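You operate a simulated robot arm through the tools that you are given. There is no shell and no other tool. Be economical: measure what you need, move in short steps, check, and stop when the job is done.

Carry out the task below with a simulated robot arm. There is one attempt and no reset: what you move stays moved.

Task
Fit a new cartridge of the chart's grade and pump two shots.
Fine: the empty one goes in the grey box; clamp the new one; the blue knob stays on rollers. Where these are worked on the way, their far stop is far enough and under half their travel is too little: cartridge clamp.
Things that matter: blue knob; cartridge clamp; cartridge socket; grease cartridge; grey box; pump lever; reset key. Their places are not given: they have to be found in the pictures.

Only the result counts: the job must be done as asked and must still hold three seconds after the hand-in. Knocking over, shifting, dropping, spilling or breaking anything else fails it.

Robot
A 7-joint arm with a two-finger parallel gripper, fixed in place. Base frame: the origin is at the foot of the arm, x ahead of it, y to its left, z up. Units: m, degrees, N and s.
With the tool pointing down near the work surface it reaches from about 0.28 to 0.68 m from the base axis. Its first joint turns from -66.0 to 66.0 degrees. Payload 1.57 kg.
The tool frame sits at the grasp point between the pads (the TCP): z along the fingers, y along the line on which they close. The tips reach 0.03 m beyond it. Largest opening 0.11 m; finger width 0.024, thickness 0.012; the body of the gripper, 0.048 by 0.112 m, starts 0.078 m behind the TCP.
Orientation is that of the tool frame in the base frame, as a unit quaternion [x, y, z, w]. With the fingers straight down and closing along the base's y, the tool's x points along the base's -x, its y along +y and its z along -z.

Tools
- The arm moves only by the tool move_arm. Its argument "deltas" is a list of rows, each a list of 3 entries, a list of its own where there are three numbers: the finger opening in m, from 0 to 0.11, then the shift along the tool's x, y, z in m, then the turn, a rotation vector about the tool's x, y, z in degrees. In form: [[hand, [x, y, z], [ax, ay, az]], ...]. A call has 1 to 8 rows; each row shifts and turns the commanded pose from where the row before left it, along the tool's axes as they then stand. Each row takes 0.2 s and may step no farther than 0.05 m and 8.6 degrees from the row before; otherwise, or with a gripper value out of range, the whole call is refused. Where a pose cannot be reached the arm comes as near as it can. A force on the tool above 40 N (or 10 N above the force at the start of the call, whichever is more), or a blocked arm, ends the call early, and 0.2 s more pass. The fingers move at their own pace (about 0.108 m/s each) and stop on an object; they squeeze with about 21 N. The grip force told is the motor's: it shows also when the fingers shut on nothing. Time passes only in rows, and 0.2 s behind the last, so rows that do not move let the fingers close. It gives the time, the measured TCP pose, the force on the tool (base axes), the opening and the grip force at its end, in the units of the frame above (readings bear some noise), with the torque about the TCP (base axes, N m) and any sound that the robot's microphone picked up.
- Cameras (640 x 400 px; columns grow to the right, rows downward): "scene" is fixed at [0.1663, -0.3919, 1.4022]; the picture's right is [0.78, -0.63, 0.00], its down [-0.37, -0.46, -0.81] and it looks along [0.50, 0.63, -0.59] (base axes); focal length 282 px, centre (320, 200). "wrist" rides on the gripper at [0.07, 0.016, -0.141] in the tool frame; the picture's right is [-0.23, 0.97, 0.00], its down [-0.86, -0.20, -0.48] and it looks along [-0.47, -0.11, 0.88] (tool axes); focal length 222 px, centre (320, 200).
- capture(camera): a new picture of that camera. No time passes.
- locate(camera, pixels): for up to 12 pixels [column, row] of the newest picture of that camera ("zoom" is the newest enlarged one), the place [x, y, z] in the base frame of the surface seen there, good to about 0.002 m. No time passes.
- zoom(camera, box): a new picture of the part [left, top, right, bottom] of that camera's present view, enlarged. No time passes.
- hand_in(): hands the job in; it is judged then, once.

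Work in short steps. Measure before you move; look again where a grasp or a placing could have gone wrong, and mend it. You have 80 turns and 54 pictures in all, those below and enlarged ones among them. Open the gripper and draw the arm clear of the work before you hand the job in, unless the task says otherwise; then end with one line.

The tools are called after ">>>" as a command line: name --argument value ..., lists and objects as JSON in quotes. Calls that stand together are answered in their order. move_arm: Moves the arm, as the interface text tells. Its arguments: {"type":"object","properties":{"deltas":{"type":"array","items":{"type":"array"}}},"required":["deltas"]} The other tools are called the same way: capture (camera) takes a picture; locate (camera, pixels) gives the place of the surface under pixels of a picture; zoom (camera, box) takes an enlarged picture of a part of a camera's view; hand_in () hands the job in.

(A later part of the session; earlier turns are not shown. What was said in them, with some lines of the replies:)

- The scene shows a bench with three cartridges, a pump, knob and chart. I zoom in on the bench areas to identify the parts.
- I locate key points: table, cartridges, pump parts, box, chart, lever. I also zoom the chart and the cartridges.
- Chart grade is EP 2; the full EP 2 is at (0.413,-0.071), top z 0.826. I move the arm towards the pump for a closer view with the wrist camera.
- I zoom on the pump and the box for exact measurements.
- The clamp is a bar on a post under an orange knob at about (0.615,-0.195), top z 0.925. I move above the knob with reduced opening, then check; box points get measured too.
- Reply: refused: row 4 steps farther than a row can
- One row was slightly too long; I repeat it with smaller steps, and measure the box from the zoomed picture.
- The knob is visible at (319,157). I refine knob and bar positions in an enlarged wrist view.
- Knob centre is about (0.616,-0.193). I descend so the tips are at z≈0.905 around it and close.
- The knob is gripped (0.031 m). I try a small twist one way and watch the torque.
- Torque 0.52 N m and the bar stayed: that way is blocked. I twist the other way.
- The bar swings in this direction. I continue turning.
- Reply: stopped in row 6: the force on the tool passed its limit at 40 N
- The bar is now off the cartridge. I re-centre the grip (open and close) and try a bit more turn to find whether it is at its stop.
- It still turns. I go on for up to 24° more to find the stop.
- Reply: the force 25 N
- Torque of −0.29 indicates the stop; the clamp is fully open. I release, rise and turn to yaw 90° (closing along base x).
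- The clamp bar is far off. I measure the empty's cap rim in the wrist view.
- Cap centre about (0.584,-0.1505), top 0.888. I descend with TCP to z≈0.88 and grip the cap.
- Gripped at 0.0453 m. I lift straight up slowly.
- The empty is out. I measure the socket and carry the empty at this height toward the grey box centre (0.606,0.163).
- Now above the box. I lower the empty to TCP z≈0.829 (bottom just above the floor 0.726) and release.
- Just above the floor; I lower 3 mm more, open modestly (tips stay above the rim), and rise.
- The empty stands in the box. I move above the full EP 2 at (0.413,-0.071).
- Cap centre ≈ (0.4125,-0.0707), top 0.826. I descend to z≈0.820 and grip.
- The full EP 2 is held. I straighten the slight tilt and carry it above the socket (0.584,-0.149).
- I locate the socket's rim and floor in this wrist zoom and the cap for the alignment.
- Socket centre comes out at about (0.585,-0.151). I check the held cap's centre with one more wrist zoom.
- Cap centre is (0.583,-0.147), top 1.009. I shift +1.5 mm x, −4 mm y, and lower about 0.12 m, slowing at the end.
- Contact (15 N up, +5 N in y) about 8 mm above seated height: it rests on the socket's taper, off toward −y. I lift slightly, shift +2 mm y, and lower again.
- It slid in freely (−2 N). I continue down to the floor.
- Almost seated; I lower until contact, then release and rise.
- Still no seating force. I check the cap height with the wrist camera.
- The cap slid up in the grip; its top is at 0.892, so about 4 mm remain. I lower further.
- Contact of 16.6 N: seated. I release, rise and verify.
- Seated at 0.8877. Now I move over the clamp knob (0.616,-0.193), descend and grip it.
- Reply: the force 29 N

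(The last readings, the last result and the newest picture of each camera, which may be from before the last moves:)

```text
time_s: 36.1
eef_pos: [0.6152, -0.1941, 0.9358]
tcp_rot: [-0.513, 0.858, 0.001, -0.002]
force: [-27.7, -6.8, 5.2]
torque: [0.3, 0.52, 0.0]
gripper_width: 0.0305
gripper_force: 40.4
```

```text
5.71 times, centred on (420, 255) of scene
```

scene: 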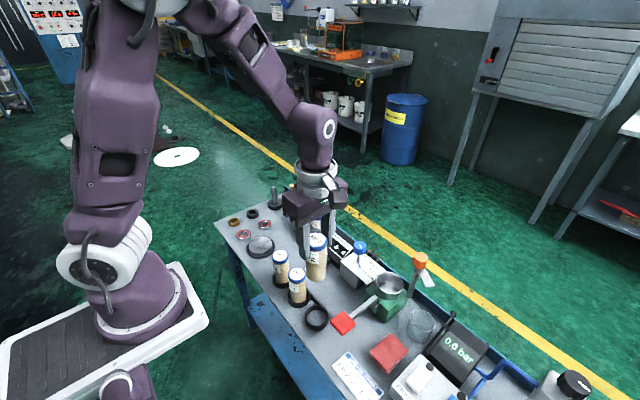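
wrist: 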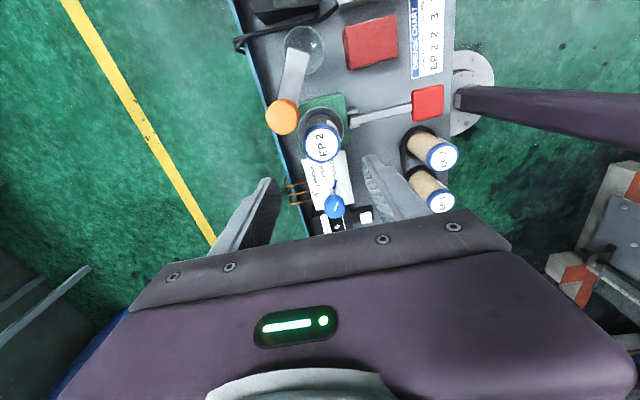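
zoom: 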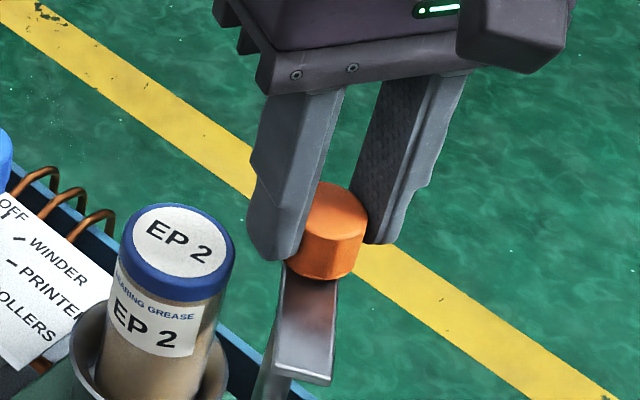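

The bar follows. Side force of −28 N in x suggests a centring error, so I re-grip with a 1.5 mm shift toward −x and continue.

>>> move_arm --deltas '[[0.05, [0, 0, 0], [0, 0, 0]], [0.05, [0.0008, 0.0013, 0], [0, 0, 0]], [0.0, [0, 0, 0], [0, 0, 0]], [0.0, [0, 0, 0], [0, 0, 0]], [0.0, [0, 0, 0], [0, 0, 7]], [0.0, [0, 0, 0], [0, 0, 7]], [0.0, [0, 0, 0], [0, 0, 7]], [0.0, [0, 0, 0], [0, 0, 7]]]'

>>> move_arm --deltas '[[0.05, [0, 0, 0], [0, 0, 0]], [0.05, [0, 0, 0], [0, 0, 0]], [0.0, [0, 0, 0], [0, 0, 0]], [0.0, [0, 0, 0], [0, 0, 0]], [0.0, [0, 0, 0], [0, 0, 7]], [0.0, [0, 0, 0], [0, 0, 7]], [0.0, [0, 0, 0], [0, 0, 7]], [0.0, [0, 0, 0], [0, 0, 7]]]'

>>> zoom --camera "scene" --box '[370, 220, 470, 290]'

```text
time_s: 37.9
eef_pos: [0.6156, -0.1936, 0.9336]
tcp_rot: [-0.291, 0.957, 0.0, 0.0]
force: [-1.2, 9.8, 5.3]
torque: [0.23, 0.17, -0.04]
gripper_width: 0.0312
gripper_force: 40.4
```

```text
time_s: 39.7
eef_pos: [0.6162, -0.1938, 0.936]
tcp_rot: [-0.05, 0.999, -0.001, -0.001]
force: [-6.0, -4.2, 0.1]
torque: [-0.19, 0.7, -0.01]
gripper_width: 0.0312
gripper_force: 39.8
```

```text
5.71 times, centred on (420, 255) of scene
```

zoom: 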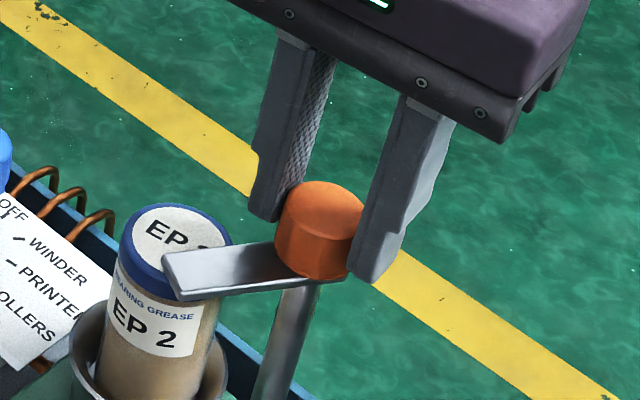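

The bar is coming over the cap; about 25° remain. I re-grip and continue until torque about z shows the stop.

>>> move_arm --deltas '[[0.05, [0, 0, 0], [0, 0, 0]], [0.05, [0, 0, 0], [0, 0, 0]], [0.0, [0, 0, 0], [0, 0, 0]], [0.0, [0, 0, 0], [0, 0, 0]], [0.0, [0, 0, 0], [0, 0, 7]], [0.0, [0, 0, 0], [0, 0, 7]], [0.0, [0, 0, 0], [0, 0, 7]], [0.0, [0, 0, 0], [0, 0, 7]]]'

>>> zoom --camera "scene" --box '[370, 220, 470, 290]'

```text
time_s: 41.5
eef_pos: [0.6158, -0.1947, 0.9355]
tcp_rot: [0.191, 0.982, -0.002, 0.001]
force: [3.4, -15.0, 3.3]
torque: [-0.49, -0.11, 0.43]
gripper_width: 0.0312
gripper_force: 39.4
```

```text
5.71 times, centred on (420, 255) of scene
```

zoom: 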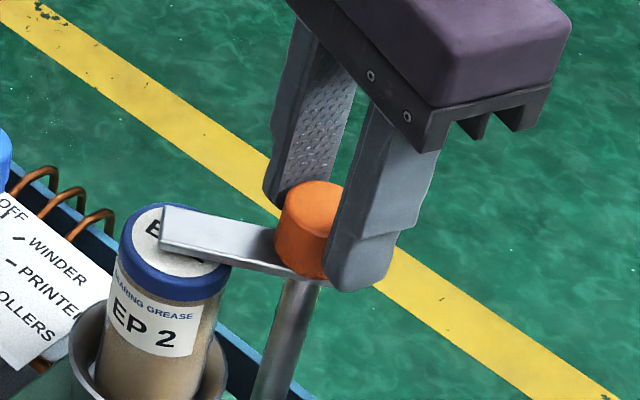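

Torque 0.43 at the stop; bar is back as at first. I release, rise, turn to yaw 0 and travel above the pump lever's red handle (~0.424,-0.152).

>>> move_arm --deltas '[[0.06, [0, 0, 0], [0, 0, 0]], [0.06, [0, 0, 0], [0, 0, 0]], [0.06, [0, 0, -0.04], [0, 0, 0]], [0.06, [0, 0, -0.03], [0, 0, -7.4]], [0.06, [0, 0, 0], [0, 0, -7.4]], [0.06, [0, 0, 0], [0, 0, -7.2]]]'

>>> move_arm --deltas '[[0.04, [0.04, 0.009, 0], [0, 0, 0]], [0.04, [0.04, 0.009, 0], [0, 0, 0]], [0.0, [0.04, 0.009, 0], [0, 0, 0]], [0.0, [0.04, 0.008, 0], [0, 0, 0]], [0.0, [0.032, 0.008, 0.02], [0, 0, 0]], [0.0, [0, 0, 0.04], [0, 0, 0]]]'

>>> capture --camera "wrist"

>>> zoom --camera "scene" --box '[310, 250, 430, 350]'

>>> locate --camera "zoom" --pixels '[[120, 310], [165, 300], [130, 290], [140, 350], [160, 330]]'

```text
time_s: 42.9
eef_pos: [0.6155, -0.1936, 1.0055]
tcp_rot: [-0.001, 1.0, -0.001, 0.0]
force: [0.1, 0.6, -0.3]
torque: [-0.02, 0.03, -0.01]
gripper_width: 0.0601
gripper_force: 0.0
```

```text
time_s: 44.3
eef_pos: [0.4241, -0.1477, 0.9465]
tcp_rot: [0.0, 1.0, -0.001, -0.001]
force: [0.4, -0.2, 0.3]
torque: [-0.02, -0.03, -0.01]
gripper_width: 0.0
gripper_force: 20.9
```

```text
11 pictures are left
```

wrist: 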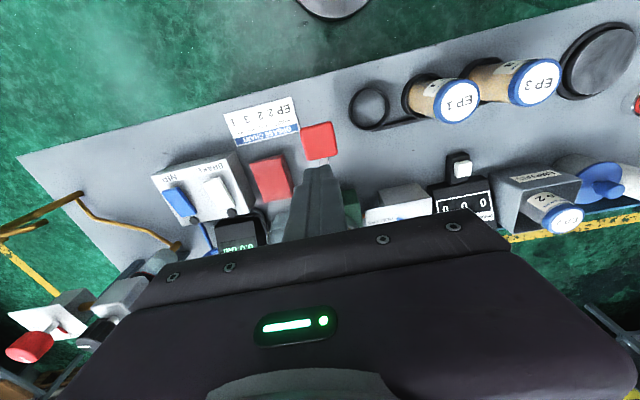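

```text
4.00 times, centred on (370, 300) of scene
```

zoom: 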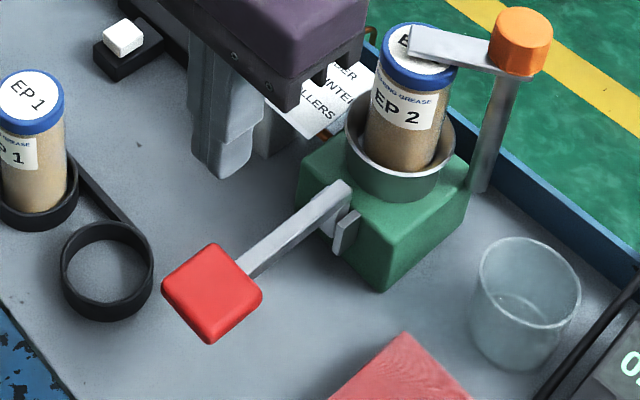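

```text
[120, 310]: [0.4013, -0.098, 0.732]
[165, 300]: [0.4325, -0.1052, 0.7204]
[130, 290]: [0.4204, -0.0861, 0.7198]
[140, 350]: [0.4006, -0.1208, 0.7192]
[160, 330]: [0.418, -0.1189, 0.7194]
```

The handle centre is at (213,290) in the zoom; I locate it precisely (no picture used).

>>> locate --camera "zoom" --pixels '[[212, 278], [212, 250], [180, 285], [245, 290], [213, 315], [245, 265], [300, 215]]'

```text
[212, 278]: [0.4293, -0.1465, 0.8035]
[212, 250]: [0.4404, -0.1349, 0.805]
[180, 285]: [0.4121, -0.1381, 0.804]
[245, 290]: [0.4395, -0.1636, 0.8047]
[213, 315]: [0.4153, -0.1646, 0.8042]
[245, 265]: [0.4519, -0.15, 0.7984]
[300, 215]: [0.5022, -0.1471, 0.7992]
```

Handle centre ≈ (0.427,-0.150), top 0.804. I descend to just above and begin pressing to feel the resistance.

>>> move_arm --deltas '[[0.0, [-0.003, -0.002, 0.04], [0, 0, 0]], [0.0, [0, 0, 0.04], [0, 0, 0]], [0.0, [0, 0, 0.025], [0, 0, 0]], [0.0, [0, 0, 0.01], [0, 0, 0]], [0.0, [0, 0, 0.01], [0, 0, 0]]]'

```text
time_s: 45.5
eef_pos: [0.4278, -0.1507, 0.8199]
tcp_rot: [0.001, 1.0, -0.001, -0.001]
force: [-3.4, 0.2, 5.1]
torque: [0.0, 0.02, 0.0]
gripper_width: 0.0
gripper_force: 21.3
```

It yields at 5 N. I press further in small steps until the stop.

>>> move_arm --deltas '[[0.0, [0, 0, 0.01], [0, 0, 0]], [0.0, [-0.001, 0, 0.01], [0, 0, 0]], [0.0, [-0.002, 0, 0.01], [0, 0, 0]], [0.0, [0, 0, 0], [0, 0, 0]]]'

>>> zoom --camera "scene" --box '[310, 230, 470, 380]'

```text
time_s: 46.2
eef_pos: [0.4285, -0.1519, 0.7966]
tcp_rot: [0.001, 1.0, -0.001, -0.002]
force: [-8.3, 4.1, 33.0]
torque: [0.19, -0.13, 0.07]
gripper_width: 0.0
gripper_force: 20.9
stopped in row 3: the force on the tool passed its limit at 68 N (the readings are from after the stop); the commanded pose is now the measured one
```

```text
2.67 times, centred on (390, 305) of scene
```

zoom: 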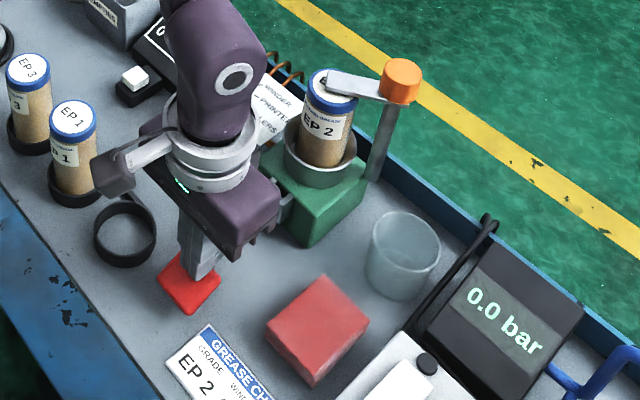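

The stop is reached (tip 0.767, lever down 37 mm). I raise the tool and check whether the lever returns and what the counter shows.

>>> move_arm --deltas '[[0.0, [0, 0, -0.01], [0, 0, 0]], [0.0, [0, 0, -0.02], [0, 0, 0]], [0.0, [0, 0, -0.02], [0, 0, 0]], [0.0, [0, 0, 0], [0, 0, 0]]]'

>>> capture --camera "wrist"

```text
time_s: 47.2
eef_pos: [0.4275, -0.1521, 0.8442]
tcp_rot: [0.001, 1.0, -0.001, -0.002]
force: [-0.2, 0.2, -0.5]
torque: [0.02, 0.02, -0.02]
gripper_width: 0.0
gripper_force: 21.3
```

```text
8 pictures are left
```

wrist: 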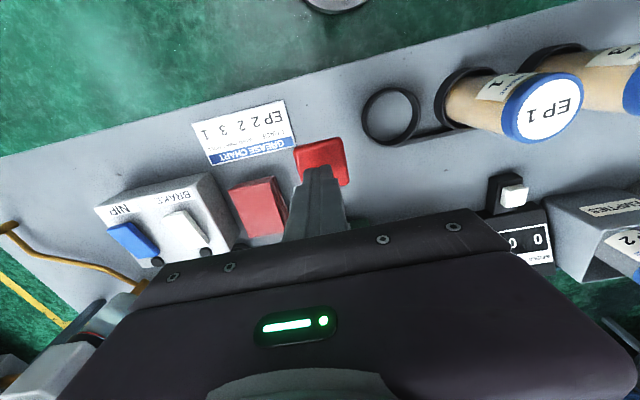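

The counter is partly hidden. I measure the handle's height.

>>> locate --camera "wrist" --pixels '[[320, 150], [312, 158], [338, 160]]'

```text
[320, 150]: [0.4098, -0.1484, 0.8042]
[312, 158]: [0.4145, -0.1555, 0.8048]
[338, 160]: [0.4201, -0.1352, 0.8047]
```

The lever springs back. I rise to a height where the wrist camera sees the counter and read it.

>>> move_arm --deltas '[[0.0, [0, 0, -0.04], [0, 0, 0]], [0.0, [0, 0, -0.04], [0, 0, 0]], [0.0, [0, 0, -0.03], [0, 0, 0]]]'

>>> zoom --camera "wrist" --box '[360, 140, 560, 240]'

```text
time_s: 48.0
eef_pos: [0.4287, -0.1517, 0.956]
tcp_rot: [0.001, 1.0, -0.001, -0.002]
force: [0.0, -0.4, -0.5]
torque: [0.01, 0.01, 0.02]
gripper_width: 0.0001
gripper_force: 21.2
```

```text
3.20 times, centred on (460, 190) of wrist
```

zoom: 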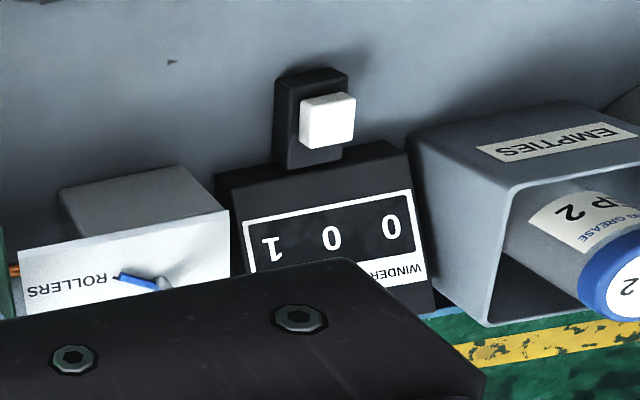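

Counter reads 0 0 1 (rollers 1), knob on ROLLERS. I make the second stroke the same way.

>>> move_arm --deltas '[[0.0, [0, 0, 0.04], [0, 0, 0]], [0.0, [0, 0, 0.04], [0, 0, 0]], [0.0, [0, 0, 0.03], [0, 0, 0]], [0.0, [0, 0, 0.014], [0, 0, 0]], [0.0, [0, 0, 0.01], [0, 0, 0]]]'

>>> move_arm --deltas '[[0.0, [0, 0, 0.01], [0, 0, 0]], [0.0, [-0.001, 0, 0.01], [0, 0, 0]], [0.0, [-0.001, 0, 0.01], [0, 0, 0]], [0.0, [0, 0, 0], [0, 0, 0]]]'

```text
time_s: 49.2
eef_pos: [0.4275, -0.1511, 0.8207]
tcp_rot: [0.0, 1.0, -0.001, -0.002]
force: [-3.7, -0.3, 5.1]
torque: [-0.02, 0.0, 0.03]
gripper_width: 0.0
gripper_force: 21.3
```

```text
time_s: 50.1
eef_pos: [0.4282, -0.1508, 0.7974]
tcp_rot: [0.001, 1.0, 0.0, -0.003]
force: [-7.0, 3.5, 32.3]
torque: [0.2, -0.1, 0.1]
gripper_width: 0.0
gripper_force: 21.1
stopped in row 4: the force on the tool passed its limit at 66 N (the readings are from after the stop); the commanded pose is now the measured one
```

The stop is reached again. I rise and read the counter.

>>> move_arm --deltas '[[0.0, [0, 0, -0.01], [0, 0, 0]], [0.0, [0, 0, -0.025], [0, 0, 0]], [0.0, [0, 0, -0.04], [0, 0, 0]], [0.0, [0, 0, -0.045], [0, 0, 0]], [0.0, [0, 0, -0.04], [0, 0, 0]], [0.06, [0, 0, 0], [0, 0, 0]], [0.06, [0, 0, 0], [0, 0, 0]]]'

>>> zoom --camera "wrist" --box '[360, 140, 560, 240]'

```text
time_s: 51.7
eef_pos: [0.4286, -0.1525, 0.9542]
tcp_rot: [0.001, 1.0, -0.001, -0.002]
force: [-0.2, 0.5, 0.3]
torque: [-0.02, -0.04, 0.02]
gripper_width: 0.0599
gripper_force: 0.0
```

```text
3.20 times, centred on (460, 190) of wrist
```

zoom: 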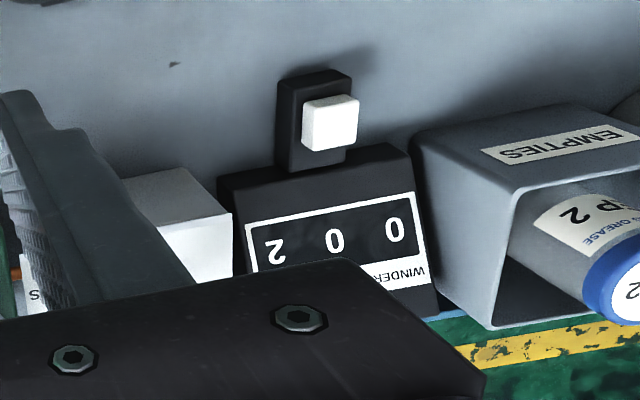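

Rollers reads 2. I draw the arm up and back clear, then take a last look.

>>> move_arm --deltas '[[0.06, [0.01, 0, -0.045], [0, 0, 0]], [0.06, [0.01, 0, -0.045], [0, 0, 0]], [0.06, [0.01, 0, -0.045], [0, 0, 0]], [0.06, [0.01, 0, -0.045], [0, 0, 0]], [0.08, [0.02, 0, -0.04], [0, 0, 0]]]'

>>> zoom --camera "scene" --box '[220, 180, 540, 380]'

```text
time_s: 52.9
eef_pos: [0.3701, -0.1513, 1.1766]
tcp_rot: [0.001, 1.0, -0.001, -0.002]
force: [-0.3, 0.8, 0.2]
torque: [-0.02, 0.01, 0.02]
gripper_width: 0.0799
gripper_force: 0.0
```

```text
2.00 times, centred on (380, 280) of scene
```

zoom: 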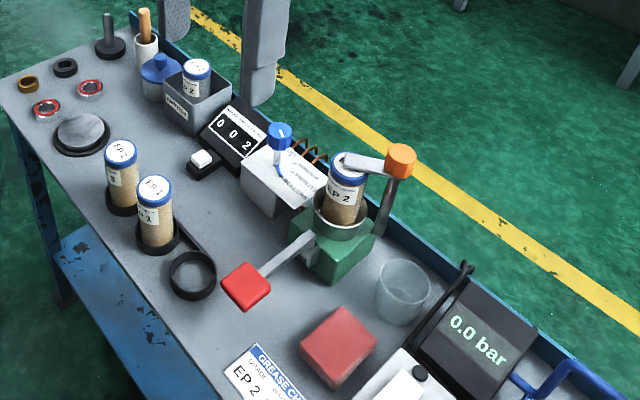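

Everything is in place: the empty is in the box, the new EP 2 is clamped, the counter reads 0 0 2 and the knob is on rollers. I hand in.

>>> hand_in

```text
The job is handed in.
```

The new EP 2 cartridge is fitted and clamped, the empty is in the grey box, and two shots are pumped with the blue knob left on rollers (counter 0 0 2); the job is handed in.
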